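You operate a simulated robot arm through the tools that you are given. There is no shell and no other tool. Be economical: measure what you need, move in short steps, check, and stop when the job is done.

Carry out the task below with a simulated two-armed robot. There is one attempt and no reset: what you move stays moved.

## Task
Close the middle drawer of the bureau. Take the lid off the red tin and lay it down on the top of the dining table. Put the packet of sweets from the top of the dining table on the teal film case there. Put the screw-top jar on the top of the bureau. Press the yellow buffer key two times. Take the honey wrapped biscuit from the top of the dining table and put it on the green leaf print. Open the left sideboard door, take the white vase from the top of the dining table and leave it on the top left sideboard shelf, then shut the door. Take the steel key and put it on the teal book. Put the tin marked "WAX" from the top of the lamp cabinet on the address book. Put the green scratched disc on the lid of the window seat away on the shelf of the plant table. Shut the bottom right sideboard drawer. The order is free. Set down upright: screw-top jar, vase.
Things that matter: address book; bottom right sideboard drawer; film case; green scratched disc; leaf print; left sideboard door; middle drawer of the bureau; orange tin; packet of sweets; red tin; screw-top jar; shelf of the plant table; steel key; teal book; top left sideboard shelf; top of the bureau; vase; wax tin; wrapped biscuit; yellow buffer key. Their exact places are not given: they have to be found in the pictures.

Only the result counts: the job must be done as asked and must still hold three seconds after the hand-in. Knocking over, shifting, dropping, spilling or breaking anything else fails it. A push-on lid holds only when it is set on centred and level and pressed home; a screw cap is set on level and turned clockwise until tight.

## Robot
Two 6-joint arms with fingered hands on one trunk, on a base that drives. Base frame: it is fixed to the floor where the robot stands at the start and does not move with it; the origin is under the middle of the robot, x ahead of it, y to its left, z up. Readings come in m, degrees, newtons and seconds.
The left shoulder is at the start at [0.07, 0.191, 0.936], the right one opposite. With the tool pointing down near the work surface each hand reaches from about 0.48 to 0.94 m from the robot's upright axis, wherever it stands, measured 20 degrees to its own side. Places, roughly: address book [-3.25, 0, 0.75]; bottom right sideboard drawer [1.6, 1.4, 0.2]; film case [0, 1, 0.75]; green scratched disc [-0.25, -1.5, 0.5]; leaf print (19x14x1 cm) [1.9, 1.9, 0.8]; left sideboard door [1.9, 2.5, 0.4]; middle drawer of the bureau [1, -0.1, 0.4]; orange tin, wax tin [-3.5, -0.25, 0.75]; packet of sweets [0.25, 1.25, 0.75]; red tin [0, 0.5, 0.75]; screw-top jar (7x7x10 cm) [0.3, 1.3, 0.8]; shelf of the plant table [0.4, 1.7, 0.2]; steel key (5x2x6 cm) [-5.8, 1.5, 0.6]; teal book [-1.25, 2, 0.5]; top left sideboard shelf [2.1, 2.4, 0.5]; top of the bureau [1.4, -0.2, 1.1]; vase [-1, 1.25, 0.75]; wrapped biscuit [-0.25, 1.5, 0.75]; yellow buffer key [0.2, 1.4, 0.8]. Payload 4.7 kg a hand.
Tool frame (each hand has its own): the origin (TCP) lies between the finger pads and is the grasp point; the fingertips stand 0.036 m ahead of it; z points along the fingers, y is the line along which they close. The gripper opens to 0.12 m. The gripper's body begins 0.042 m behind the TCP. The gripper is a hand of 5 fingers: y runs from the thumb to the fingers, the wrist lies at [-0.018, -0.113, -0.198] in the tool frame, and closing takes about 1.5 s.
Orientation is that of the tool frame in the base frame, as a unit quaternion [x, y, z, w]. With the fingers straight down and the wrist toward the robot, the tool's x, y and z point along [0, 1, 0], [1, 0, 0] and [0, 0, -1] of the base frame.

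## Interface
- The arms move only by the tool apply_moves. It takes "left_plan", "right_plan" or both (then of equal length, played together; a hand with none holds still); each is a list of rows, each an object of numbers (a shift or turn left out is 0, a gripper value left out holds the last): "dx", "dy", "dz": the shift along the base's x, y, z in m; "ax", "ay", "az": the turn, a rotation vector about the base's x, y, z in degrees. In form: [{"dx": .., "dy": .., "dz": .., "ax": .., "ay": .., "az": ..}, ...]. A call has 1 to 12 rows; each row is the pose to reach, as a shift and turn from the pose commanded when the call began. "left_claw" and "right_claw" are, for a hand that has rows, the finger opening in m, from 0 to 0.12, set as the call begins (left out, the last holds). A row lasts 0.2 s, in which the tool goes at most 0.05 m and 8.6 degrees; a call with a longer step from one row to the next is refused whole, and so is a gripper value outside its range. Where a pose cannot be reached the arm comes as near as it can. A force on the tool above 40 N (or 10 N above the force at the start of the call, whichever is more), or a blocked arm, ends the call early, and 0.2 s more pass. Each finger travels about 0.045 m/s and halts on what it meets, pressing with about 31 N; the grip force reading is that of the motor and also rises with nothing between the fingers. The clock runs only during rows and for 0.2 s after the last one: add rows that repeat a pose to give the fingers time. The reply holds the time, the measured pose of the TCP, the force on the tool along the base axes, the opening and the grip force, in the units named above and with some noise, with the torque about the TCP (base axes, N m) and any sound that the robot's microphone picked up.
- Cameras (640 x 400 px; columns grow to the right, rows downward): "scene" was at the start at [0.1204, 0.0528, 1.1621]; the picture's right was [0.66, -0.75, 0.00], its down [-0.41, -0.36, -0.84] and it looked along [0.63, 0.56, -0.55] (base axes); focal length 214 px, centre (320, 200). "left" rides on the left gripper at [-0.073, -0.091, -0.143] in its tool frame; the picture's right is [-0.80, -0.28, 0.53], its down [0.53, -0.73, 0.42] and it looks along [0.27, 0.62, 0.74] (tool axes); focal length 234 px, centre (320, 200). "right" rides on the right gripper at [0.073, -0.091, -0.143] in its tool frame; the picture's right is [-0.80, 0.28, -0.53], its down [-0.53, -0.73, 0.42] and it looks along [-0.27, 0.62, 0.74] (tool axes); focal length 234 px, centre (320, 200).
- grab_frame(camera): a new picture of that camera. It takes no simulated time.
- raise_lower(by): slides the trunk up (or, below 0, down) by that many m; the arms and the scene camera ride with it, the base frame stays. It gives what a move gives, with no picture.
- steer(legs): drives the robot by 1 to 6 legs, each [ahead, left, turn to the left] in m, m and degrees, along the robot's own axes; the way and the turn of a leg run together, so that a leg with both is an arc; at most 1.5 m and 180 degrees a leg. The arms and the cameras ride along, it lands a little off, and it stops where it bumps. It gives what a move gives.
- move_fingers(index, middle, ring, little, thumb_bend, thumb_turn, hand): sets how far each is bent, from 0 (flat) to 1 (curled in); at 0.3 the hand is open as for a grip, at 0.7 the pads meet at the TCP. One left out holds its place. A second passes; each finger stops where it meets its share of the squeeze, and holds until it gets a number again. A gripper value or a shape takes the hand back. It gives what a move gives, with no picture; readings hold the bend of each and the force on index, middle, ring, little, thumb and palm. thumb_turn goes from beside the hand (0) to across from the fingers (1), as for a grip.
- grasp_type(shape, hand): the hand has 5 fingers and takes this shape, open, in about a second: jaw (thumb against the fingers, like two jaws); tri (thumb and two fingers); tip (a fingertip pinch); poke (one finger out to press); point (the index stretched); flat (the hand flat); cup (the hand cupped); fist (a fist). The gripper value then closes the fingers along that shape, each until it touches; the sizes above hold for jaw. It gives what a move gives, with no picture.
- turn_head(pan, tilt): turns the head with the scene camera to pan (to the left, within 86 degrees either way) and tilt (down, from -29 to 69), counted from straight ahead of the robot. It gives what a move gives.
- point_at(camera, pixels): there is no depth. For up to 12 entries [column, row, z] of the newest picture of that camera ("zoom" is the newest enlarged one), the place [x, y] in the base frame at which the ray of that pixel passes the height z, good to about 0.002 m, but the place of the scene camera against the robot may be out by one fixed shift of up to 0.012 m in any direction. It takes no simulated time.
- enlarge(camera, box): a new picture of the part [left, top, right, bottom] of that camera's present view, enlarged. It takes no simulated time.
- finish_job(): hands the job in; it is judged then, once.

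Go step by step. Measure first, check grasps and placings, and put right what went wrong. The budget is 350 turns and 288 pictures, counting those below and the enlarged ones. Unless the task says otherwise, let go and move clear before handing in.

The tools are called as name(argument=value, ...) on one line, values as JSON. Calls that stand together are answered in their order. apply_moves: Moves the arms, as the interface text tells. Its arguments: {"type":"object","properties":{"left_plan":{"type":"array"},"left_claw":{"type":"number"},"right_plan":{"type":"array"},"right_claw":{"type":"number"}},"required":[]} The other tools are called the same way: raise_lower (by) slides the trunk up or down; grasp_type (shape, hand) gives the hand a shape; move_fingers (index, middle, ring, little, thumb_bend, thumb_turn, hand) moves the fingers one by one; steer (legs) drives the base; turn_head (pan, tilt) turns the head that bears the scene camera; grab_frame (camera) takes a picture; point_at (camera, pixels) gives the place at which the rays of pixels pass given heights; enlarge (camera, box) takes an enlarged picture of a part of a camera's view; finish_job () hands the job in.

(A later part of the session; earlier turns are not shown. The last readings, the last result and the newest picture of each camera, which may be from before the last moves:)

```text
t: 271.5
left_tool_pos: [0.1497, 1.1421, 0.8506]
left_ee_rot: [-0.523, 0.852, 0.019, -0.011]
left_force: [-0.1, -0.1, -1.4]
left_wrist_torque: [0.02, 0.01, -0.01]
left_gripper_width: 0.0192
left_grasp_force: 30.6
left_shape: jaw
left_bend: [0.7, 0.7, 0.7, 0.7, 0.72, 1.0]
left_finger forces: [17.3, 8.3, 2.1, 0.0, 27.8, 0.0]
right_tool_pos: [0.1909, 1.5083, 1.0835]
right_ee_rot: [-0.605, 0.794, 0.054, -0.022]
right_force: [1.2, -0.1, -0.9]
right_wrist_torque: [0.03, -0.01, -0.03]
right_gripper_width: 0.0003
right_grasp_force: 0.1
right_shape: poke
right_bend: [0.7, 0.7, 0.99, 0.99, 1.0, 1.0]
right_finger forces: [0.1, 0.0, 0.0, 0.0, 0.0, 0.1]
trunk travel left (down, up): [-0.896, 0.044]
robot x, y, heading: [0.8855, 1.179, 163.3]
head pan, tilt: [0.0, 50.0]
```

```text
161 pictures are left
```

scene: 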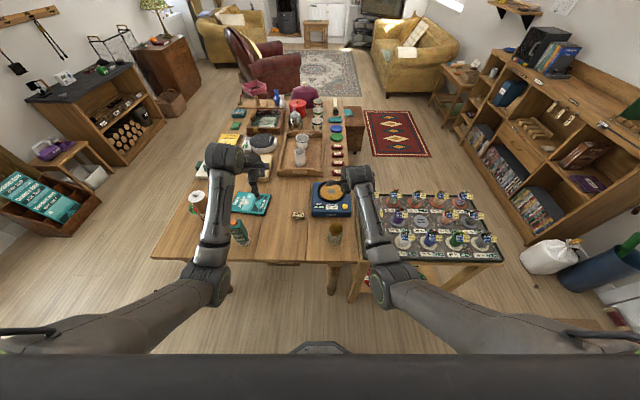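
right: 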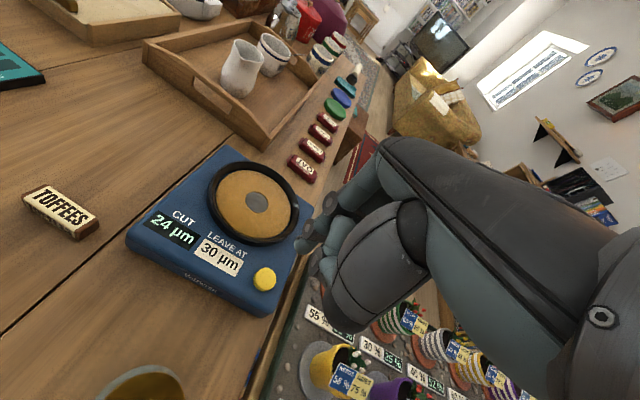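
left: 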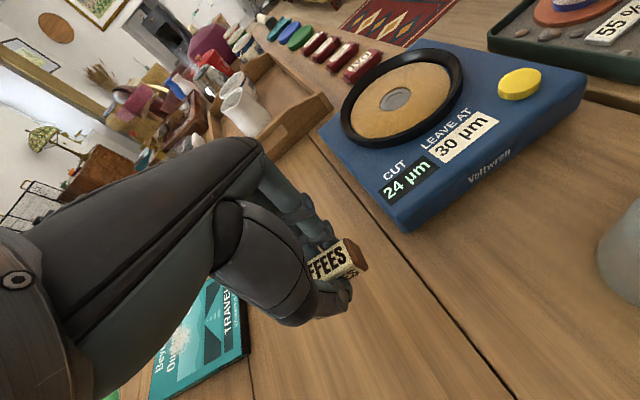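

Packet held. But the left forearm would sweep over the teal bottle on the way to the film case; the right arm's elbow lies on the other side, so I'll put the packet back down and use the right hand.

apply_moves(left_plan=[{"dz": -0.04}, {"dz": -0.065}, {"dz": -0.071}])

apply_moves(left_claw=0.08, left_plan=[{}, {}, {}, {}, {}, {}, {"dz": 0.04}, {"dz": 0.09}, {"dz": 0.14}, {"dz": 0.19}, {"dz": 0.24}, {"dz": 0.29}])

grasp_type(hand="right", shape="jaw")

steer(legs=[[0.0, 0.37, 0]])

grab_frame(camera="right")

```text
t: 272.3
left_tool_pos: [0.15, 1.1433, 0.7818]
left_ee_rot: [-0.522, 0.853, 0.02, -0.01]
left_force: [0.4, 0.3, 0.1]
left_wrist_torque: [0.06, -0.01, 0.03]
left_gripper_width: 0.0189
left_grasp_force: 31.9
left_shape: jaw
left_bend: [0.7, 0.7, 0.7, 0.7, 0.72, 1.0]
left_finger forces: [17.2, 8.2, 2.2, 0.0, 27.8, 0.1]
right_tool_pos: [0.1899, 1.5083, 1.0813]
right_ee_rot: [-0.605, 0.794, 0.053, -0.022]
right_force: [0.3, -0.1, 0.4]
right_wrist_torque: [-0.01, 0.02, 0.01]
right_gripper_width: 0.0
right_grasp_force: 0.1
right_shape: poke
right_bend: [0.7, 0.7, 0.99, 0.99, 1.0, 1.0]
right_finger forces: [0.0, 0.0, 0.1, 0.1, 0.0, 0.0]
trunk travel left (down, up): [-0.896, 0.044]
robot x, y, heading: [0.8884, 1.1839, 163.3]
head pan, tilt: [0.0, 50.0]
```

```text
t: 274.9
left_tool_pos: [0.1451, 1.1429, 1.0719]
left_ee_rot: [-0.523, 0.852, 0.019, -0.01]
left_force: [0.6, -0.2, 0.9]
left_wrist_torque: [0.01, -0.01, -0.01]
left_gripper_width: 0.0797
left_grasp_force: 0.0
left_shape: jaw
left_bend: [0.27, 0.39, 0.36, 0.36, 0.62, 1.0]
left_finger forces: [0.0, 0.0, 0.1, 0.0, 0.0, 0.0]
right_tool_pos: [0.1904, 1.5083, 1.0813]
right_ee_rot: [-0.605, 0.794, 0.054, -0.023]
right_force: [-0.2, -0.1, -0.9]
right_wrist_torque: [-0.03, -0.01, 0.0]
right_gripper_width: 0.0001
right_grasp_force: 0.1
right_shape: poke
right_bend: [0.7, 0.7, 0.99, 0.99, 1.0, 1.0]
right_finger forces: [0.0, 0.0, 0.1, 0.0, 0.1, 0.1]
trunk travel left (down, up): [-0.896, 0.044]
robot x, y, heading: [0.8837, 1.1833, 163.1]
head pan, tilt: [0.0, 50.0]
```

```text
t: 275.8
left_tool_pos: [0.1458, 1.1435, 1.0719]
left_ee_rot: [-0.522, 0.853, 0.02, -0.01]
left_force: [-0.6, 0.3, 0.5]
left_wrist_torque: [-0.02, 0.0, 0.02]
left_gripper_width: 0.0797
left_grasp_force: 0.2
left_shape: jaw
left_bend: [0.27, 0.39, 0.36, 0.36, 0.62, 1.0]
left_finger forces: [0.0, 0.0, 0.1, 0.1, 0.0, 0.0]
right_tool_pos: [0.1904, 1.5089, 1.0826]
right_ee_rot: [-0.605, 0.794, 0.053, -0.021]
right_force: [-0.4, 0.2, -0.3]
right_wrist_torque: [-0.03, 0.02, -0.02]
right_gripper_width: 0.12
right_grasp_force: 0.0
right_shape: jaw
right_bend: [0.3, 0.3, 0.3, 0.3, 0.3, 0.98]
right_finger forces: [0.0, 0.0, 0.0, 0.1, 0.0, 0.1]
trunk travel left (down, up): [-0.896, 0.044]
robot x, y, heading: [0.8845, 1.1807, 163.0]
head pan, tilt: [0.0, 50.0]
```

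```text
t: 278.2
left_tool_pos: [0.0382, 0.7885, 1.0728]
left_ee_rot: [-0.523, 0.852, 0.02, -0.01]
left_force: [0.0, -0.7, -0.1]
left_wrist_torque: [-0.01, 0.03, -0.02]
left_gripper_width: 0.0797
left_grasp_force: 0.0
left_shape: jaw
left_bend: [0.27, 0.39, 0.36, 0.36, 0.62, 1.0]
left_finger forces: [0.0, 0.1, 0.0, 0.0, 0.0, 0.0]
right_tool_pos: [0.0826, 1.153, 1.0822]
right_ee_rot: [-0.605, 0.794, 0.053, -0.021]
right_force: [-0.8, 0.1, 0.1]
right_wrist_torque: [-0.02, 0.0, -0.01]
right_gripper_width: 0.1198
right_grasp_force: 0.1
right_shape: jaw
right_bend: [0.3, 0.3, 0.3, 0.3, 0.3, 0.98]
right_finger forces: [0.0, 0.0, 0.1, 0.0, 0.0, 0.0]
trunk travel left (down, up): [-0.896, 0.044]
robot x, y, heading: [0.7797, 0.8281, 163.3]
head pan, tilt: [0.0, 50.0]
```

```text
160 pictures are left
```

right: 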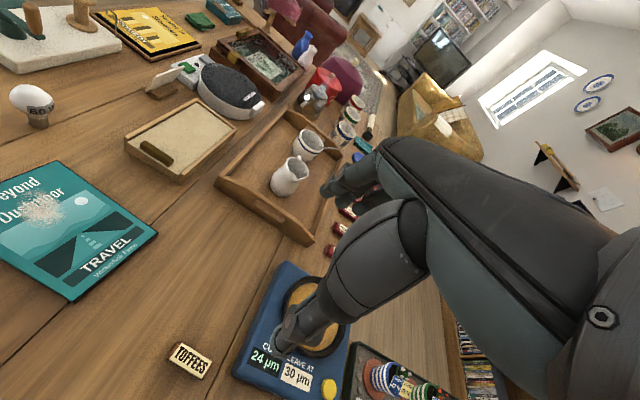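

point_at(camera="right", pixels=[[190, 361, 0.757], [172, 345, 0.757], [210, 378, 0.757], [157, 235, 0.753], [70, 299, 0.753], [60, 163, 0.753], [40, 100, 0.8]])

```text
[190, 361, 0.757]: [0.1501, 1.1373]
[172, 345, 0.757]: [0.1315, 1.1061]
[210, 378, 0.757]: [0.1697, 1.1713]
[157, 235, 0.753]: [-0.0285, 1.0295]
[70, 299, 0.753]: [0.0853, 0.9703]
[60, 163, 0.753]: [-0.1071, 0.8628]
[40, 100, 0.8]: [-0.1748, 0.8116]
```

Packet centre (0.150,1.139). Bringing the right hand over it, levelled and turned across the packet.

apply_moves(right_claw=0.08, right_plan=[{"dx": 0.03, "dy": -0.007, "ax": -2, "ay": -2.5, "az": -7.2}, {"dx": 0.067, "dy": -0.014, "ax": -4, "ay": -5.1, "az": -14.5}, {"dx": 0.067, "dy": -0.014, "dz": -0.05, "ax": -4, "ay": -5.1, "az": -14.5}, {"dx": 0.067, "dy": -0.014, "dz": -0.1, "ax": -4, "ay": -5.1, "az": -14.5}, {"dx": 0.067, "dy": -0.014, "dz": -0.15, "ax": -4, "ay": -5.1, "az": -14.5}, {"dx": 0.067, "dy": -0.014, "dz": -0.2, "ax": -4, "ay": -5.1, "az": -14.5}, {"dx": 0.067, "dy": -0.014, "dz": -0.24, "ax": -4, "ay": -5.1, "az": -14.5}])

grab_frame(camera="right")

```text
t: 279.8
left_tool_pos: [0.0378, 0.7889, 1.0732]
left_ee_rot: [-0.523, 0.852, 0.019, -0.011]
left_force: [0.6, 0.2, -0.6]
left_wrist_torque: [0.04, 0.0, 0.01]
left_gripper_width: 0.0801
left_grasp_force: 0.1
left_shape: jaw
left_bend: [0.27, 0.39, 0.36, 0.36, 0.62, 1.0]
left_finger forces: [0.1, 0.0, 0.1, 0.1, 0.0, 0.0]
right_tool_pos: [0.1435, 1.1452, 0.8451]
right_ee_rot: [-0.501, 0.865, 0.01, -0.002]
right_force: [0.3, -0.1, -0.5]
right_wrist_torque: [-0.01, 0.01, 0.0]
right_gripper_width: 0.0805
right_grasp_force: 0.0
right_shape: jaw
right_bend: [0.27, 0.38, 0.36, 0.35, 0.62, 0.99]
right_finger forces: [0.0, 0.0, 0.0, 0.1, 0.1, 0.0]
trunk travel left (down, up): [-0.896, 0.044]
robot x, y, heading: [0.7787, 0.8262, 163.1]
head pan, tilt: [0.0, 50.0]
```

```text
159 pictures are left
```

right: 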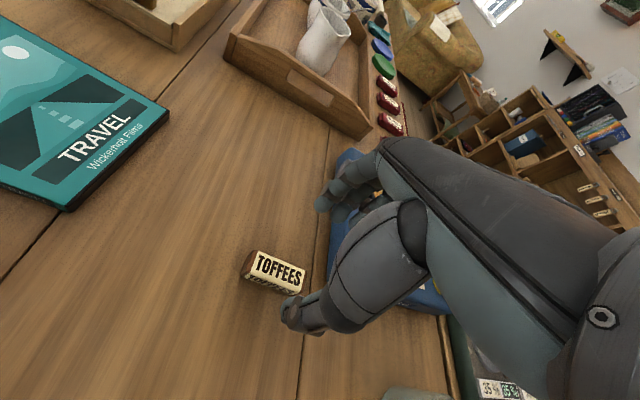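

To keep the little finger off the blue device I'll grip 1.5 cm toward the packet's southwest end.

apply_moves(right_plan=[{"dx": -0.001, "dy": -0.019}, {"dx": -0.001, "dy": -0.019, "dz": -0.03}, {"dx": -0.001, "dy": -0.019, "dz": -0.055}, {"dx": -0.001, "dy": -0.019, "dz": -0.065}])

enlarge(camera="right", box=[220, 160, 420, 320])

```text
t: 280.6
left_tool_pos: [0.0392, 0.788, 1.0735]
left_ee_rot: [-0.522, 0.852, 0.021, -0.011]
left_force: [0.5, -0.8, -0.3]
left_wrist_torque: [0.02, 0.0, 0.0]
left_gripper_width: 0.0801
left_grasp_force: 0.1
left_shape: jaw
left_bend: [0.27, 0.39, 0.36, 0.36, 0.62, 1.0]
left_finger forces: [0.1, 0.0, 0.1, 0.1, 0.0, 0.1]
right_tool_pos: [0.1499, 1.1428, 0.7952]
right_ee_rot: [-0.497, 0.868, 0.019, 0.003]
right_force: [2.9, -1.8, 7.3]
right_wrist_torque: [0.56, 0.15, -0.12]
right_gripper_width: 0.0801
right_grasp_force: 0.0
right_shape: jaw
right_bend: [0.27, 0.39, 0.36, 0.35, 0.62, 0.99]
right_finger forces: [0.0, 0.0, 0.0, 7.8, 0.0, 0.1]
trunk travel left (down, up): [-0.896, 0.044]
robot x, y, heading: [0.7802, 0.8251, 163.6]
head pan, tilt: [0.0, 50.0]
stopped in row 4 (right hand): the force on the tool passed its limit (the readings are from after the stop); the commanded pose is now the measured one
```

```text
2.50 times, centred on (320, 240) of right
```

zoom: 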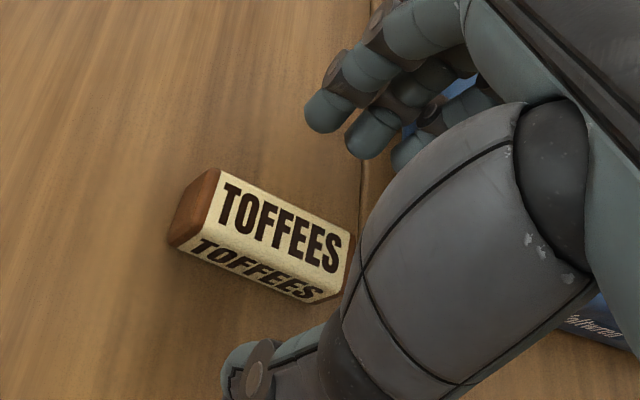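

The little finger met the device. I'll lift, switch to the three-finger "tri" shape, and come down again.

apply_moves(right_plan=[{"dz": 0.03}, {"dz": 0.06}])

grasp_type(hand="right", shape="tri")

apply_moves(right_claw=0.07, right_plan=[{}, {}, {}])

grab_frame(camera="right")

```text
t: 281.2
left_tool_pos: [0.0385, 0.7875, 1.0713]
left_ee_rot: [-0.523, 0.852, 0.019, -0.01]
left_force: [-0.1, 0.5, -0.4]
left_wrist_torque: [0.0, 0.03, -0.02]
left_gripper_width: 0.0798
left_grasp_force: 0.1
left_shape: jaw
left_bend: [0.27, 0.39, 0.36, 0.36, 0.62, 1.0]
left_finger forces: [0.0, 0.1, 0.0, 0.1, 0.0, 0.0]
right_tool_pos: [0.1451, 1.1578, 0.8595]
right_ee_rot: [-0.495, 0.868, 0.027, 0.007]
right_force: [-0.5, -0.6, -0.3]
right_wrist_torque: [0.0, 0.02, 0.02]
right_gripper_width: 0.0798
right_grasp_force: 0.1
right_shape: jaw
right_bend: [0.27, 0.39, 0.36, 0.35, 0.62, 0.99]
right_finger forces: [0.0, 0.0, 0.0, 0.1, 0.0, 0.0]
trunk travel left (down, up): [-0.896, 0.044]
robot x, y, heading: [0.7782, 0.8297, 163.2]
head pan, tilt: [0.0, 50.0]
```

```text
t: 282.1
left_tool_pos: [0.0377, 0.7901, 1.0719]
left_ee_rot: [-0.523, 0.852, 0.02, -0.009]
left_force: [-0.6, -0.5, -0.1]
left_wrist_torque: [0.02, 0.0, 0.0]
left_gripper_width: 0.0797
left_grasp_force: 0.1
left_shape: jaw
left_bend: [0.27, 0.39, 0.36, 0.36, 0.62, 1.0]
left_finger forces: [0.0, 0.0, 0.0, 0.1, 0.0, 0.0]
right_tool_pos: [0.1451, 1.1578, 0.858]
right_ee_rot: [-0.494, 0.869, 0.027, 0.007]
right_force: [0.1, 0.2, -0.5]
right_wrist_torque: [0.02, 0.01, 0.01]
right_gripper_width: 0.1197
right_grasp_force: 0.0
right_shape: tri
right_bend: [0.3, 0.3, 0.99, 0.99, 0.3, 0.98]
right_finger forces: [0.0, 0.1, 0.0, 0.1, 0.0, 0.0]
trunk travel left (down, up): [-0.896, 0.044]
robot x, y, heading: [0.7807, 0.8265, 163.1]
head pan, tilt: [0.0, 50.0]
```

```text
t: 282.9
left_tool_pos: [0.0383, 0.7888, 1.0721]
left_ee_rot: [-0.523, 0.852, 0.019, -0.01]
left_force: [0.2, 0.0, 0.4]
left_wrist_torque: [-0.01, 0.01, 0.0]
left_gripper_width: 0.08
left_grasp_force: 0.0
left_shape: jaw
left_bend: [0.27, 0.39, 0.36, 0.36, 0.62, 1.0]
left_finger forces: [0.0, 0.0, 0.0, 0.1, 0.0, 0.1]
right_tool_pos: [0.147, 1.1573, 0.8557]
right_ee_rot: [-0.495, 0.869, 0.026, 0.008]
right_force: [0.4, 0.7, -0.4]
right_wrist_torque: [-0.03, -0.01, -0.01]
right_gripper_width: 0.0704
right_grasp_force: 0.0
right_shape: tri
right_bend: [0.74, 0.41, 0.99, 0.99, 0.66, 1.0]
right_finger forces: [0.1, 0.0, 0.0, 0.1, 0.0, 0.0]
trunk travel left (down, up): [-0.896, 0.044]
robot x, y, heading: [0.7795, 0.8242, 163.1]
head pan, tilt: [0.0, 50.0]
```

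```text
157 pictures are left
```

right: 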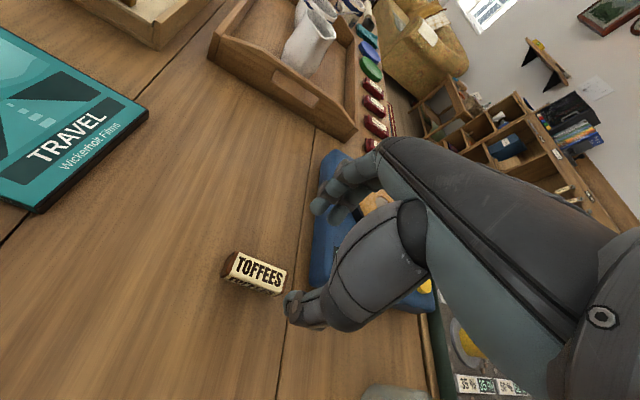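

point_at(camera="right", pixels=[[255, 273, 0.757], [230, 268, 0.757], [284, 280, 0.757], [310, 285, 0.785], [322, 160, 0.785]])

```text
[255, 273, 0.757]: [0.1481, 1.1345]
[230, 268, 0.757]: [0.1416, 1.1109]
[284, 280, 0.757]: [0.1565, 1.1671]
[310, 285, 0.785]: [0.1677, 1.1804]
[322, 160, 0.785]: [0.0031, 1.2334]
```

apply_moves(right_plan=[{"dx": -0.004, "dy": -0.032}, {"dx": -0.004, "dy": -0.032, "dz": -0.03}, {"dx": -0.004, "dy": -0.032, "dz": -0.06}, {"dx": -0.004, "dy": -0.032, "dz": -0.07}, {"dx": -0.004, "dy": -0.032, "dz": -0.077}])

enlarge(camera="right", box=[220, 160, 420, 320])

```text
t: 284.1
left_tool_pos: [0.0398, 0.7887, 1.0759]
left_ee_rot: [-0.523, 0.852, 0.021, -0.01]
left_force: [-0.7, -1.6, 0.6]
left_wrist_torque: [-0.02, 0.0, 0.0]
left_gripper_width: 0.0797
left_grasp_force: 0.0
left_shape: jaw
left_bend: [0.27, 0.39, 0.36, 0.36, 0.62, 1.0]
left_finger forces: [0.1, 0.0, 0.1, 0.0, 0.1, 0.0]
right_tool_pos: [0.1483, 1.1397, 0.7777]
right_ee_rot: [-0.491, 0.87, 0.032, 0.011]
right_force: [1.6, 1.4, 23.1]
right_wrist_torque: [-0.38, -1.04, 0.19]
right_gripper_width: 0.0698
right_grasp_force: 0.1
right_shape: tri
right_bend: [0.74, 0.42, 0.99, 0.99, 0.67, 1.0]
right_finger forces: [0.1, 0.1, 0.0, 0.0, 22.4, 0.1]
trunk travel left (down, up): [-0.896, 0.044]
robot x, y, heading: [0.7789, 0.8298, 163.4]
head pan, tilt: [0.0, 50.0]
```

```text
2.50 times, centred on (320, 240) of right
```

zoom: 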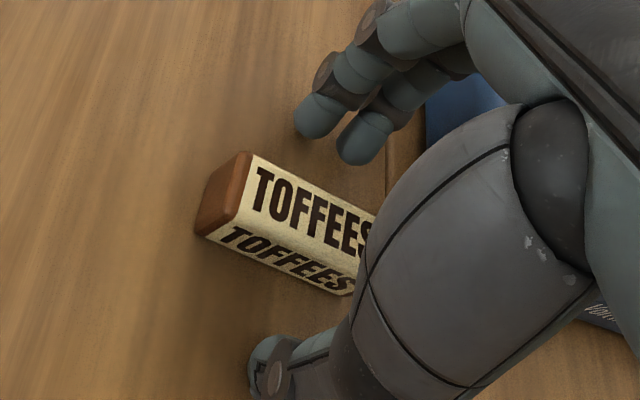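

The thumb touches the table; the packet is between thumb and fingers. I'll rise 5 mm and close.

apply_moves(right_claw=0, right_plan=[{"dz": 0.005}, {"dz": 0.005}, {"dz": 0.005}, {"dz": 0.005}, {"dz": 0.005}, {"dz": 0.005}, {"dz": 0.005}, {"dz": 0.04}, {"dz": 0.08}, {"dz": 0.12}])

grab_frame(camera="right")

```text
t: 286.5
left_tool_pos: [0.0383, 0.7896, 1.0718]
left_ee_rot: [-0.523, 0.852, 0.02, -0.01]
left_force: [0.8, -0.2, 0.1]
left_wrist_torque: [0.02, 0.03, 0.0]
left_gripper_width: 0.0799
left_grasp_force: 0.0
left_shape: jaw
left_bend: [0.27, 0.39, 0.36, 0.36, 0.62, 1.0]
left_finger forces: [0.0, 0.0, 0.1, 0.0, 0.1, 0.0]
right_tool_pos: [0.1413, 1.1731, 0.9007]
right_ee_rot: [-0.485, 0.872, 0.054, 0.024]
right_force: [0.8, 0.5, 0.0]
right_wrist_torque: [-0.01, 0.0, -0.01]
right_gripper_width: 0.0213
right_grasp_force: 31.6
right_shape: tri
right_bend: [0.7, 0.7, 1.0, 1.0, 0.71, 1.0]
right_finger forces: [13.0, 12.5, 0.0, 0.0, 25.6, 0.0]
trunk travel left (down, up): [-0.896, 0.044]
robot x, y, heading: [0.7797, 0.8296, 163.2]
head pan, tilt: [0.0, 50.0]
stopped in row 10 (right hand): the arm was blocked; the commanded pose is now the measured one
```

```text
155 pictures are left
```

right: 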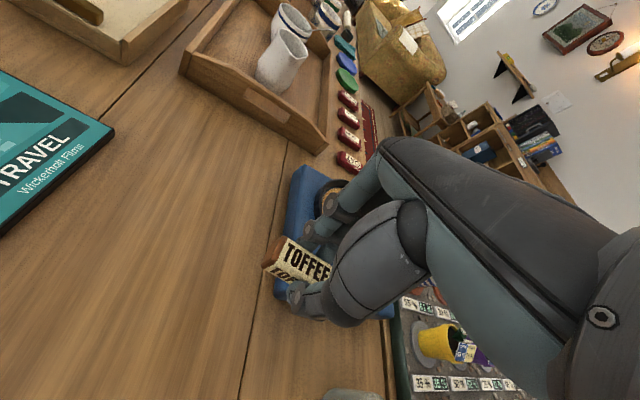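

Packet held in the right hand. I'll undo the hand's yaw and carry it over the film case by moving the robot.

apply_moves(right_plan=[{"ax": 0, "az": 6, "dz": 0.01}, {"az": 12, "dz": 0.02}])

steer(legs=[[0.068, 0.279, 0]])

grab_frame(camera="right")

grab_frame(camera="scene")

```text
t: 287.1
left_tool_pos: [0.0386, 0.7893, 1.0727]
left_ee_rot: [-0.523, 0.852, 0.02, -0.011]
left_force: [0.6, -0.1, 0.0]
left_wrist_torque: [0.0, 0.02, 0.0]
left_gripper_width: 0.0798
left_grasp_force: 0.1
left_shape: jaw
left_bend: [0.27, 0.39, 0.36, 0.36, 0.62, 1.0]
left_finger forces: [0.0, 0.0, 0.1, 0.1, 0.0, 0.1]
right_tool_pos: [0.142, 1.1703, 0.9225]
right_ee_rot: [-0.574, 0.817, 0.054, 0.016]
right_force: [0.3, -0.4, 0.2]
right_wrist_torque: [-0.01, 0.0, 0.01]
right_gripper_width: 0.021
right_grasp_force: 30.8
right_shape: tri
right_bend: [0.7, 0.7, 1.0, 1.0, 0.71, 1.0]
right_finger forces: [13.0, 12.5, 0.0, 0.0, 25.6, 0.0]
trunk travel left (down, up): [-0.896, 0.044]
robot x, y, heading: [0.7809, 0.8269, 163.1]
head pan, tilt: [0.0, 50.0]
```

```text
t: 289.1
left_tool_pos: [-0.1075, 0.5349, 1.0723]
left_ee_rot: [-0.524, 0.851, 0.02, -0.011]
left_force: [0.8, 0.5, 0.1]
left_wrist_torque: [0.02, 0.03, -0.02]
left_gripper_width: 0.0798
left_grasp_force: 0.1
left_shape: jaw
left_bend: [0.27, 0.39, 0.36, 0.36, 0.62, 1.0]
left_finger forces: [0.0, 0.0, 0.0, 0.0, 0.1, 0.0]
right_tool_pos: [-0.0057, 0.9165, 0.9209]
right_ee_rot: [-0.575, 0.816, 0.054, 0.017]
right_force: [0.9, -0.3, -1.4]
right_wrist_torque: [0.0, 0.03, -0.03]
right_gripper_width: 0.0211
right_grasp_force: 30.7
right_shape: tri
right_bend: [0.7, 0.7, 1.0, 1.0, 0.71, 1.0]
right_finger forces: [13.0, 12.6, 0.0, 0.1, 25.6, 0.0]
trunk travel left (down, up): [-0.896, 0.044]
robot x, y, heading: [0.6355, 0.5736, 163.5]
head pan, tilt: [0.0, 50.0]
```

```text
154 pictures are left
```

right: 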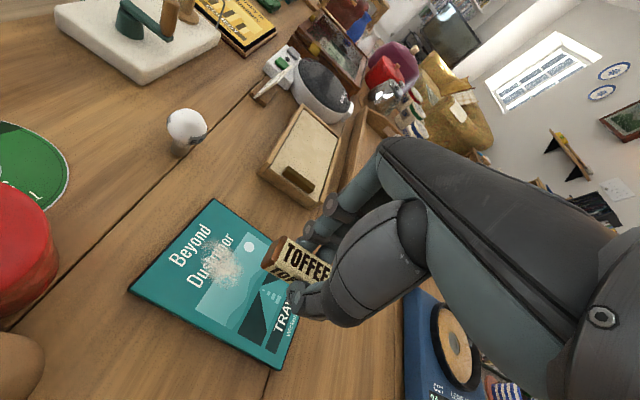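

```text
153 pictures are left
```

scene: 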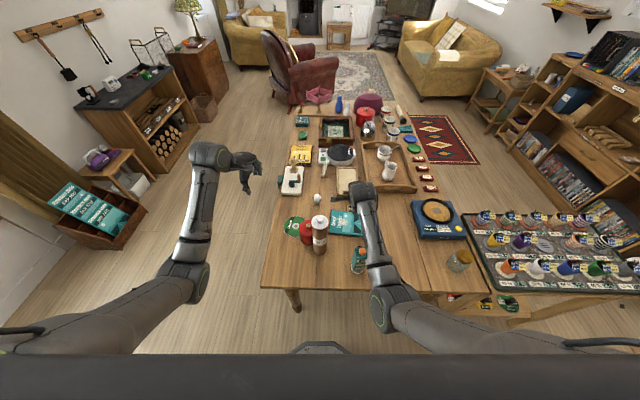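

Packet is right above the film case. Lowering gently to contact.

apply_moves(right_plan=[{"dz": -0.04}, {"dz": -0.08}, {"dz": -0.105}, {"dz": -0.113}, {"dz": -0.118}, {"dz": -0.123}, {"dz": -0.128}, {"dz": -0.133}])

grab_frame(camera="right")

```text
t: 290.9
left_tool_pos: [-0.1047, 0.5324, 1.0755]
left_ee_rot: [-0.525, 0.851, 0.02, -0.011]
left_force: [-0.1, -0.2, 0.0]
left_wrist_torque: [0.03, -0.01, 0.0]
left_gripper_width: 0.0798
left_grasp_force: 0.0
left_shape: jaw
left_bend: [0.27, 0.39, 0.36, 0.36, 0.62, 1.0]
left_finger forces: [0.1, 0.0, 0.0, 0.1, 0.1, 0.0]
right_tool_pos: [-0.0066, 0.9148, 0.7952]
right_ee_rot: [-0.575, 0.816, 0.059, 0.014]
right_force: [0.0, 0.8, 24.9]
right_wrist_torque: [-0.19, -0.58, -0.04]
right_gripper_width: 0.0218
right_grasp_force: 31.3
right_shape: tri
right_bend: [0.7, 0.7, 1.0, 1.0, 0.71, 1.0]
right_finger forces: [16.4, 15.5, 0.0, 0.0, 31.8, 0.1]
trunk travel left (down, up): [-0.896, 0.044]
robot x, y, heading: [0.6337, 0.5756, 163.5]
head pan, tilt: [0.0, 50.0]
```

```text
152 pictures are left
```

right: 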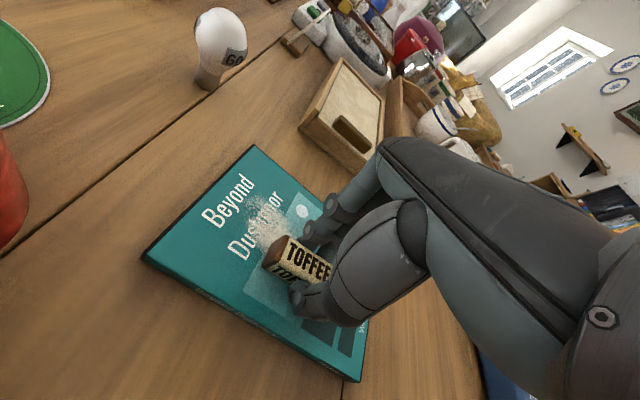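

Contact on the case. Releasing gently and rising.

apply_moves(right_claw=0.07, right_plan=[{"dz": 0.002}, {"dz": 0.002}, {"dz": 0.002}, {"dz": 0.002}, {"dz": 0.002}, {"dz": 0.002}, {"dz": 0.03}, {"dz": 0.07}, {"dz": 0.12}, {"dz": 0.17}, {"dz": 0.21}])

grab_frame(camera="right")

```text
t: 293.3
left_tool_pos: [-0.1067, 0.5341, 1.0727]
left_ee_rot: [-0.525, 0.851, 0.02, -0.01]
left_force: [-0.2, -0.4, 0.1]
left_wrist_torque: [-0.05, 0.02, -0.02]
left_gripper_width: 0.0801
left_grasp_force: 0.1
left_shape: jaw
left_bend: [0.27, 0.39, 0.36, 0.36, 0.62, 1.0]
left_finger forces: [0.1, 0.0, 0.0, 0.1, 0.1, 0.0]
right_tool_pos: [-0.005, 0.9151, 1.0004]
right_ee_rot: [-0.576, 0.816, 0.054, 0.016]
right_force: [0.0, 0.1, 0.5]
right_wrist_torque: [-0.01, -0.01, -0.02]
right_gripper_width: 0.0696
right_grasp_force: 0.2
right_shape: tri
right_bend: [0.74, 0.42, 0.99, 0.99, 0.67, 1.0]
right_finger forces: [0.0, 0.1, 0.0, 0.0, 0.0, 0.0]
trunk travel left (down, up): [-0.896, 0.044]
robot x, y, heading: [0.634, 0.575, 163.5]
head pan, tilt: [0.0, 50.0]
```

```text
151 pictures are left
```

right: 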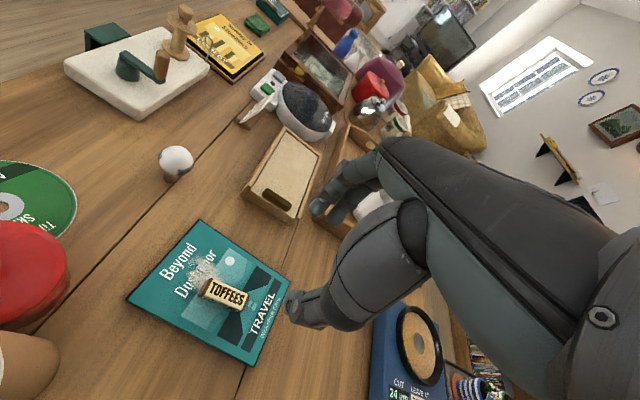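

The packet lies on the film case. Now the red tin again: I'll raise the right hand, back out south and come in facing north as before.

apply_moves(right_plan=[{"dz": 0.04}, {"dz": 0.08}, {"dz": 0.1}])

grasp_type(hand="left", shape="tip")

steer(legs=[[0, 0.75, 0], [0, 0, -75.5], [0.166, 0.235, 0]])

grab_frame(camera="left")

```text
t: 294.1
left_tool_pos: [-0.1068, 0.534, 1.0719]
left_ee_rot: [-0.525, 0.851, 0.02, -0.009]
left_force: [-0.8, -0.1, -0.4]
left_wrist_torque: [0.03, 0.02, -0.01]
left_gripper_width: 0.0798
left_grasp_force: 0.1
left_shape: jaw
left_bend: [0.27, 0.39, 0.36, 0.36, 0.62, 1.0]
left_finger forces: [0.0, 0.0, 0.1, 0.1, 0.0, 0.0]
right_tool_pos: [-0.0058, 0.917, 1.0985]
right_ee_rot: [-0.575, 0.816, 0.055, 0.017]
right_force: [0.2, -0.5, -0.1]
right_wrist_torque: [-0.02, -0.01, -0.01]
right_gripper_width: 0.0697
right_grasp_force: 0.2
right_shape: tri
right_bend: [0.74, 0.42, 0.99, 0.99, 0.67, 1.0]
right_finger forces: [0.0, 0.0, 0.0, 0.1, 0.1, 0.1]
trunk travel left (down, up): [-0.896, 0.044]
robot x, y, heading: [0.6331, 0.5758, 163.5]
head pan, tilt: [0.0, 50.0]
```

```text
t: 295.0
left_tool_pos: [-0.1082, 0.534, 1.0728]
left_ee_rot: [-0.525, 0.851, 0.019, -0.01]
left_force: [-0.4, -0.9, 0.0]
left_wrist_torque: [0.01, 0.01, 0.03]
left_gripper_width: 0.1198
left_grasp_force: 0.1
left_shape: tip
left_bend: [0.3, 0.98, 0.99, 0.99, 0.3, 0.98]
left_finger forces: [0.0, 0.1, 0.1, 0.0, 0.0, 0.0]
right_tool_pos: [-0.0053, 0.9164, 1.0988]
right_ee_rot: [-0.575, 0.816, 0.055, 0.017]
right_force: [0.1, 0.5, -0.2]
right_wrist_torque: [-0.05, 0.02, -0.01]
right_gripper_width: 0.0698
right_grasp_force: 0.1
right_shape: tri
right_bend: [0.74, 0.42, 0.99, 0.99, 0.67, 1.0]
right_finger forces: [0.0, 0.0, 0.0, 0.1, 0.0, 0.0]
trunk travel left (down, up): [-0.896, 0.044]
robot x, y, heading: [0.634, 0.5753, 163.6]
head pan, tilt: [0.0, 50.0]
```

```text
t: 304.0
left_tool_pos: [-0.0482, 0.7199, 1.0729]
left_ee_rot: [0.101, 0.995, 0.021, 0.005]
left_force: [-0.5, -0.7, 0.4]
left_wrist_torque: [0.01, -0.02, -0.01]
left_gripper_width: 0.1201
left_grasp_force: 0.1
left_shape: tip
left_bend: [0.3, 0.98, 0.99, 0.99, 0.3, 0.98]
left_finger forces: [0.0, 0.0, 0.1, 0.1, 0.0, 0.0]
right_tool_pos: [0.3478, 0.7188, 1.0982]
right_ee_rot: [0.04, 0.998, 0.032, 0.046]
right_force: [0.2, 0.5, 0.7]
right_wrist_torque: [0.03, 0.03, -0.02]
right_gripper_width: 0.0699
right_grasp_force: 0.2
right_shape: tri
right_bend: [0.74, 0.42, 0.99, 0.99, 0.67, 1.0]
right_finger forces: [0.1, 0.1, 0.0, 0.0, 0.0, 0.0]
trunk travel left (down, up): [-0.896, 0.044]
robot x, y, heading: [0.1881, 0.0139, 88.5]
head pan, tilt: [0.0, 50.0]
```

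```text
150 pictures are left
```

left: 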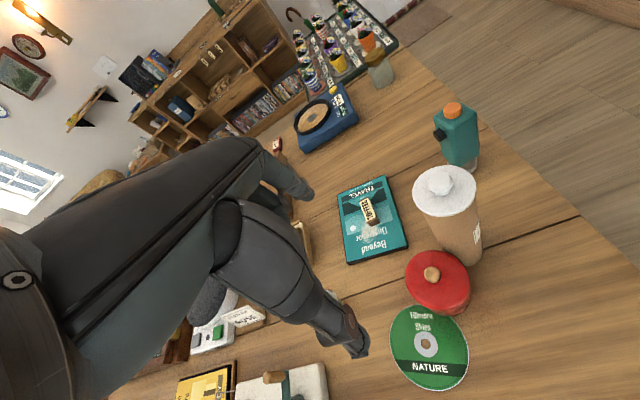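

apply_moves(left_claw=0.05, left_plan=[{"az": 5}, {"az": 10, "dx": 0.02, "dy": -0.005}, {"az": 10, "dx": 0.05, "dy": -0.012}])

grab_frame(camera="left")

```text
t: 304.8
left_tool_pos: [0.0045, 0.7074, 1.0723]
left_ee_rot: [0.014, 1.0, 0.022, 0.002]
left_force: [0.1, -0.1, -0.9]
left_wrist_torque: [-0.01, 0.01, -0.02]
left_gripper_width: 0.0509
left_grasp_force: 0.1
left_shape: tip
left_bend: [0.73, 0.98, 0.99, 0.99, 0.72, 1.0]
left_finger forces: [0.0, 0.0, 0.0, 0.0, 0.0, 0.0]
right_tool_pos: [0.3487, 0.7213, 1.0988]
right_ee_rot: [0.039, 0.998, 0.033, 0.046]
right_force: [0.0, 0.0, -0.6]
right_wrist_torque: [-0.01, 0.01, -0.02]
right_gripper_width: 0.0698
right_grasp_force: 0.1
right_shape: tri
right_bend: [0.74, 0.42, 0.99, 0.99, 0.67, 1.0]
right_finger forces: [0.1, 0.1, 0.0, 0.0, 0.1, 0.1]
trunk travel left (down, up): [-0.896, 0.044]
robot x, y, heading: [0.184, 0.0181, 88.5]
head pan, tilt: [0.0, 50.0]
```

```text
149 pictures are left
```

left: 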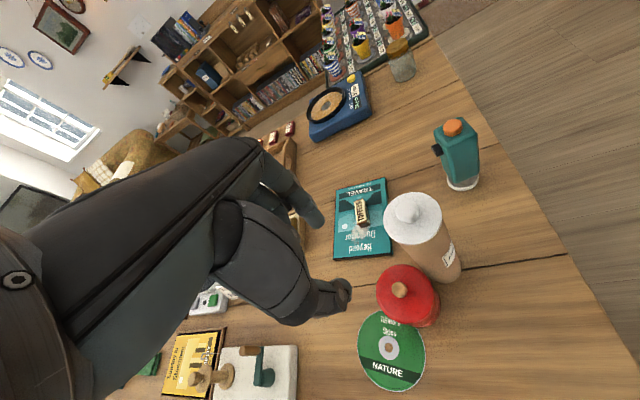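

point_at(camera="left", pixels=[[400, 290, 0.848], [400, 290, 0.84]])

apply_moves(left_plan=[{"dx": 0.006, "dz": -0.045}, {"dx": 0.006, "dz": -0.09}, {"dx": 0.006, "dz": -0.135}, {"dx": 0.006, "dz": -0.17}])

enlarge(camera="left", box=[260, 180, 420, 300])

```text
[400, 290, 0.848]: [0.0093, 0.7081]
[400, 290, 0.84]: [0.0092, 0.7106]
```

```text
t: 305.8
left_tool_pos: [0.0079, 0.7089, 0.9024]
left_ee_rot: [0.014, 1.0, 0.022, 0.004]
left_force: [-0.6, -0.6, 0.7]
left_wrist_torque: [0.03, 0.02, -0.03]
left_gripper_width: 0.0505
left_grasp_force: 0.0
left_shape: tip
left_bend: [0.73, 0.98, 0.99, 0.99, 0.72, 1.0]
left_finger forces: [0.1, 0.1, 0.0, 0.1, 0.0, 0.0]
right_tool_pos: [0.3473, 0.7208, 1.0991]
right_ee_rot: [0.04, 0.998, 0.034, 0.047]
right_force: [0.4, 0.6, 0.0]
right_wrist_torque: [-0.04, -0.01, 0.0]
right_gripper_width: 0.0698
right_grasp_force: 0.0
right_shape: tri
right_bend: [0.74, 0.42, 0.99, 0.99, 0.67, 1.0]
right_finger forces: [0.0, 0.0, 0.0, 0.0, 0.0, 0.0]
trunk travel left (down, up): [-0.896, 0.044]
robot x, y, heading: [0.1833, 0.0131, 88.4]
head pan, tilt: [0.0, 50.0]
```

```text
3.33 times, centred on (340, 240) of left
```

zoom: 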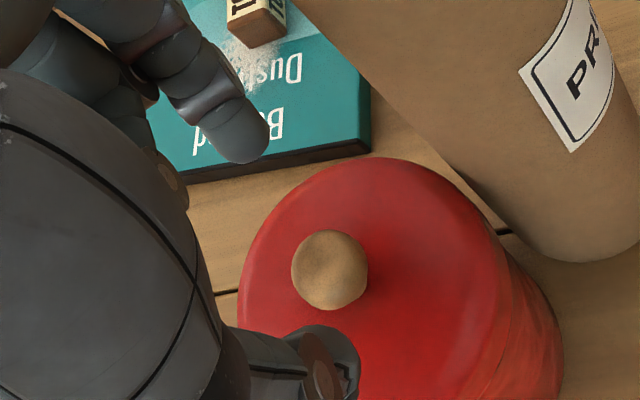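

Aligned as before. Closing on the knob and lifting the tin straight up, clear of the mill.

apply_moves(left_plan=[{"dx": 0.003, "dy": -0.001, "dz": -0.012}, {"dx": 0.003, "dy": -0.001, "dz": -0.024}])

apply_moves(left_claw=0, left_plan=[{}, {}, {}, {}, {}, {}, {"dz": 0.02}, {"dz": 0.05}, {"dz": 0.09}, {"dz": 0.13}, {"dz": 0.17}, {"dz": 0.2}])

grab_frame(camera="left")

grab_frame(camera="scene")

```text
t: 306.4
left_tool_pos: [0.0104, 0.7059, 0.8789]
left_ee_rot: [0.014, 1.0, 0.022, 0.003]
left_force: [-0.3, 0.5, 0.2]
left_wrist_torque: [0.03, 0.03, -0.02]
left_gripper_width: 0.0508
left_grasp_force: 0.0
left_shape: tip
left_bend: [0.73, 0.98, 0.99, 0.99, 0.72, 1.0]
left_finger forces: [0.0, 0.1, 0.0, 0.0, 0.1, 0.1]
right_tool_pos: [0.3471, 0.7209, 1.0983]
right_ee_rot: [0.041, 0.998, 0.033, 0.046]
right_force: [0.1, 0.3, 0.1]
right_wrist_torque: [0.01, 0.0, -0.01]
right_gripper_width: 0.0696
right_grasp_force: 0.2
right_shape: tri
right_bend: [0.74, 0.42, 0.99, 0.99, 0.67, 1.0]
right_finger forces: [0.1, 0.0, 0.0, 0.0, 0.1, 0.1]
trunk travel left (down, up): [-0.896, 0.044]
robot x, y, heading: [0.1857, 0.0194, 88.9]
head pan, tilt: [0.0, 50.0]
```

```text
t: 309.0
left_tool_pos: [0.0108, 0.7055, 1.0791]
left_ee_rot: [0.015, 1.0, 0.022, 0.002]
left_force: [-0.2, -0.6, -0.6]
left_wrist_torque: [-0.02, 0.02, 0.02]
left_gripper_width: 0.0107
left_grasp_force: 30.7
left_shape: tip
left_bend: [0.72, 1.0, 1.0, 1.0, 0.76, 1.0]
left_finger forces: [0.1, 0.0, 0.0, 0.1, 0.1, 0.0]
right_tool_pos: [0.3478, 0.7212, 1.099]
right_ee_rot: [0.039, 0.998, 0.033, 0.047]
right_force: [0.5, 0.4, -0.6]
right_wrist_torque: [0.01, 0.04, -0.01]
right_gripper_width: 0.0698
right_grasp_force: 0.0
right_shape: tri
right_bend: [0.74, 0.42, 0.99, 0.99, 0.67, 1.0]
right_finger forces: [0.1, 0.0, 0.0, 0.0, 0.1, 0.0]
trunk travel left (down, up): [-0.896, 0.044]
robot x, y, heading: [0.1825, 0.0139, 88.3]
head pan, tilt: [0.0, 50.0]
```

```text
147 pictures are left
```

left: 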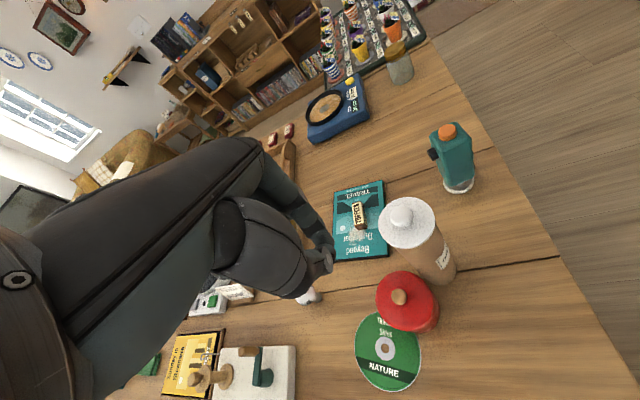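

```text
146 pictures are left
```

scene: 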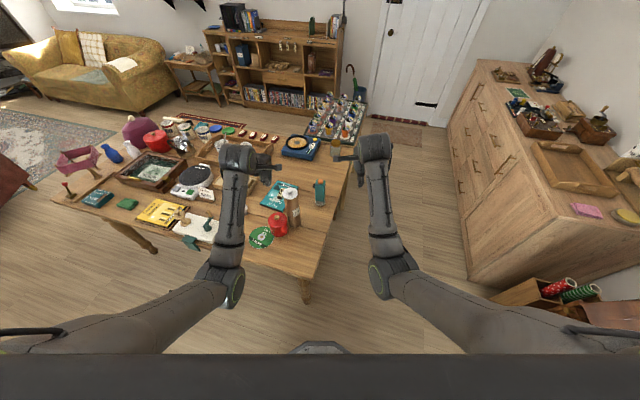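

The pinch slipped and the tin stayed put. A full jaw grip on the tin from above is stronger: I'll use that to move it to the free corner. Setting the left hand to jaw and checking alignment.

grasp_type(hand="left", shape="jaw")

apply_moves(left_plan=[{"dx": -0.002, "dy": 0.002, "dz": -0.045}, {"dx": -0.002, "dy": 0.002, "dz": -0.09}, {"dx": -0.002, "dy": 0.002, "dz": -0.135}, {"dx": -0.002, "dy": 0.002, "dz": -0.17}])

grab_frame(camera="left")

enlarge(camera="scene", box=[220, 140, 360, 260])

```text
t: 309.9
left_tool_pos: [0.0109, 0.7052, 1.0776]
left_ee_rot: [0.014, 1.0, 0.022, 0.002]
left_force: [-0.6, -0.3, 0.1]
left_wrist_torque: [0.02, -0.01, -0.01]
left_gripper_width: 0.1194
left_grasp_force: 0.0
left_shape: jaw
left_bend: [0.3, 0.3, 0.3, 0.3, 0.3, 0.98]
left_finger forces: [0.1, 0.0, 0.0, 0.0, 0.0, 0.0]
right_tool_pos: [0.3473, 0.7207, 1.0991]
right_ee_rot: [0.039, 0.998, 0.033, 0.047]
right_force: [0.3, -0.3, 0.0]
right_wrist_torque: [0.03, 0.01, -0.01]
right_gripper_width: 0.07
right_grasp_force: 0.1
right_shape: tri
right_bend: [0.74, 0.42, 0.99, 0.99, 0.67, 1.0]
right_finger forces: [0.0, 0.0, 0.0, 0.1, 0.0, 0.0]
trunk travel left (down, up): [-0.896, 0.044]
robot x, y, heading: [0.1835, 0.0116, 88.6]
head pan, tilt: [0.0, 50.0]
```

```text
t: 310.9
left_tool_pos: [0.0068, 0.7106, 0.9072]
left_ee_rot: [0.014, 1.0, 0.021, 0.003]
left_force: [-0.2, 0.6, 0.0]
left_wrist_torque: [0.0, 0.03, 0.03]
left_gripper_width: 0.1197
left_grasp_force: 0.1
left_shape: jaw
left_bend: [0.3, 0.3, 0.3, 0.3, 0.3, 0.98]
left_finger forces: [0.0, 0.1, 0.1, 0.0, 0.0, 0.1]
right_tool_pos: [0.3466, 0.7216, 1.0982]
right_ee_rot: [0.04, 0.998, 0.033, 0.046]
right_force: [0.7, 0.5, -0.1]
right_wrist_torque: [-0.01, 0.0, 0.01]
right_gripper_width: 0.0697
right_grasp_force: 0.2
right_shape: tri
right_bend: [0.74, 0.42, 0.99, 0.99, 0.67, 1.0]
right_finger forces: [0.0, 0.1, 0.0, 0.1, 0.0, 0.0]
trunk travel left (down, up): [-0.896, 0.044]
robot x, y, heading: [0.1864, 0.0166, 88.8]
head pan, tilt: [0.0, 50.0]
```

```text
145 pictures are left
```

left: 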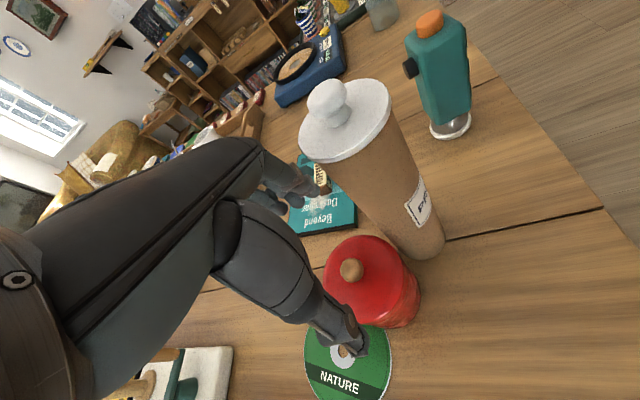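

```text
3.33 times, centred on (290, 200) of scene
```

zoom: 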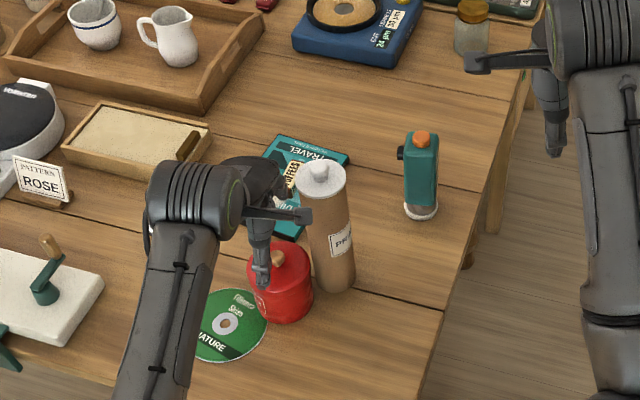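

Fingers straddle the tin. Descending around it.

apply_moves(left_plan=[{"dx": 0.002, "dy": -0.002, "dz": -0.03}, {"dx": 0.002, "dy": -0.002, "dz": -0.06}, {"dx": 0.002, "dy": -0.002, "dz": -0.075}, {"dx": 0.002, "dy": -0.002, "dz": -0.085}])

grab_frame(camera="left")

```text
t: 311.9
left_tool_pos: [0.0113, 0.7081, 0.8231]
left_ee_rot: [0.014, 1.0, 0.021, 0.001]
left_force: [-0.7, 0.0, 0.7]
left_wrist_torque: [0.01, 0.0, -0.03]
left_gripper_width: 0.1198
left_grasp_force: 0.0
left_shape: jaw
left_bend: [0.3, 0.3, 0.3, 0.3, 0.3, 0.98]
left_finger forces: [0.0, 0.0, 0.1, 0.1, 0.0, 0.0]
right_tool_pos: [0.3478, 0.7203, 1.0983]
right_ee_rot: [0.04, 0.998, 0.033, 0.046]
right_force: [-0.1, -0.2, 0.3]
right_wrist_torque: [-0.02, -0.01, 0.02]
right_gripper_width: 0.0696
right_grasp_force: 0.0
right_shape: tri
right_bend: [0.74, 0.42, 0.99, 0.99, 0.67, 1.0]
right_finger forces: [0.1, 0.0, 0.0, 0.0, 0.0, 0.0]
trunk travel left (down, up): [-0.896, 0.044]
robot x, y, heading: [0.1852, 0.0154, 88.6]
head pan, tilt: [0.0, 50.0]
```

```text
143 pictures are left
```

left: 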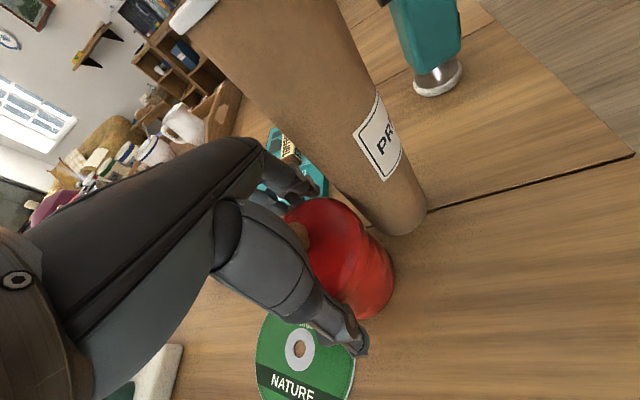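

No contact so far. Closing on the tin and lifting slowly.

apply_moves(left_claw=0, left_plan=[{}, {}, {}, {}, {}, {}, {"dz": 0.015}, {"dz": 0.03}, {"dz": 0.06}, {"dz": 0.1}, {"dz": 0.14}, {"dz": 0.18}])

grab_frame(camera="left")

enlarge(camera="scene", box=[220, 140, 360, 260])

```text
t: 314.5
left_tool_pos: [0.0089, 0.7071, 1.0011]
left_ee_rot: [0.013, 1.0, 0.021, 0.001]
left_force: [-0.2, 0.1, -1.5]
left_wrist_torque: [0.01, 0.03, 0.0]
left_gripper_width: 0.0735
left_grasp_force: 31.0
left_shape: jaw
left_bend: [0.28, 0.4, 0.42, 0.4, 0.65, 1.0]
left_finger forces: [17.4, 8.7, 0.1, 0.0, 26.6, 0.1]
right_tool_pos: [0.3481, 0.7218, 1.098]
right_ee_rot: [0.04, 0.998, 0.033, 0.046]
right_force: [0.1, 0.4, 0.0]
right_wrist_torque: [0.0, 0.02, 0.0]
right_gripper_width: 0.0697
right_grasp_force: 0.1
right_shape: tri
right_bend: [0.74, 0.42, 0.99, 0.99, 0.67, 1.0]
right_finger forces: [0.0, 0.0, 0.0, 0.0, 0.0, 0.0]
trunk travel left (down, up): [-0.896, 0.044]
robot x, y, heading: [0.1868, 0.0133, 88.6]
head pan, tilt: [0.0, 50.0]
```

```text
142 pictures are left
```

left: 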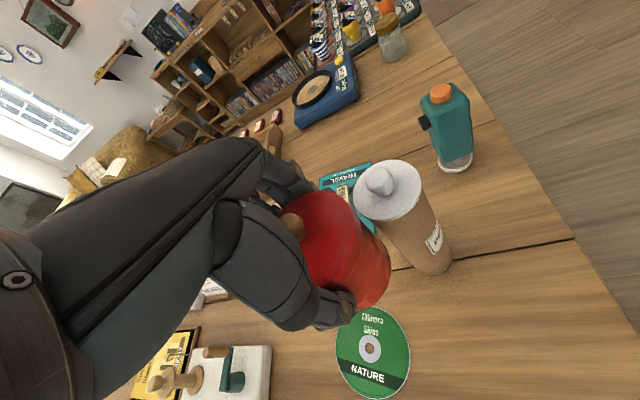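

```text
3.33 times, centred on (290, 200) of scene
```

zoom: 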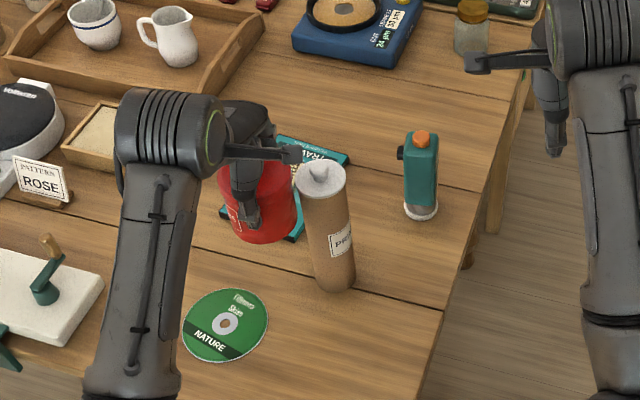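

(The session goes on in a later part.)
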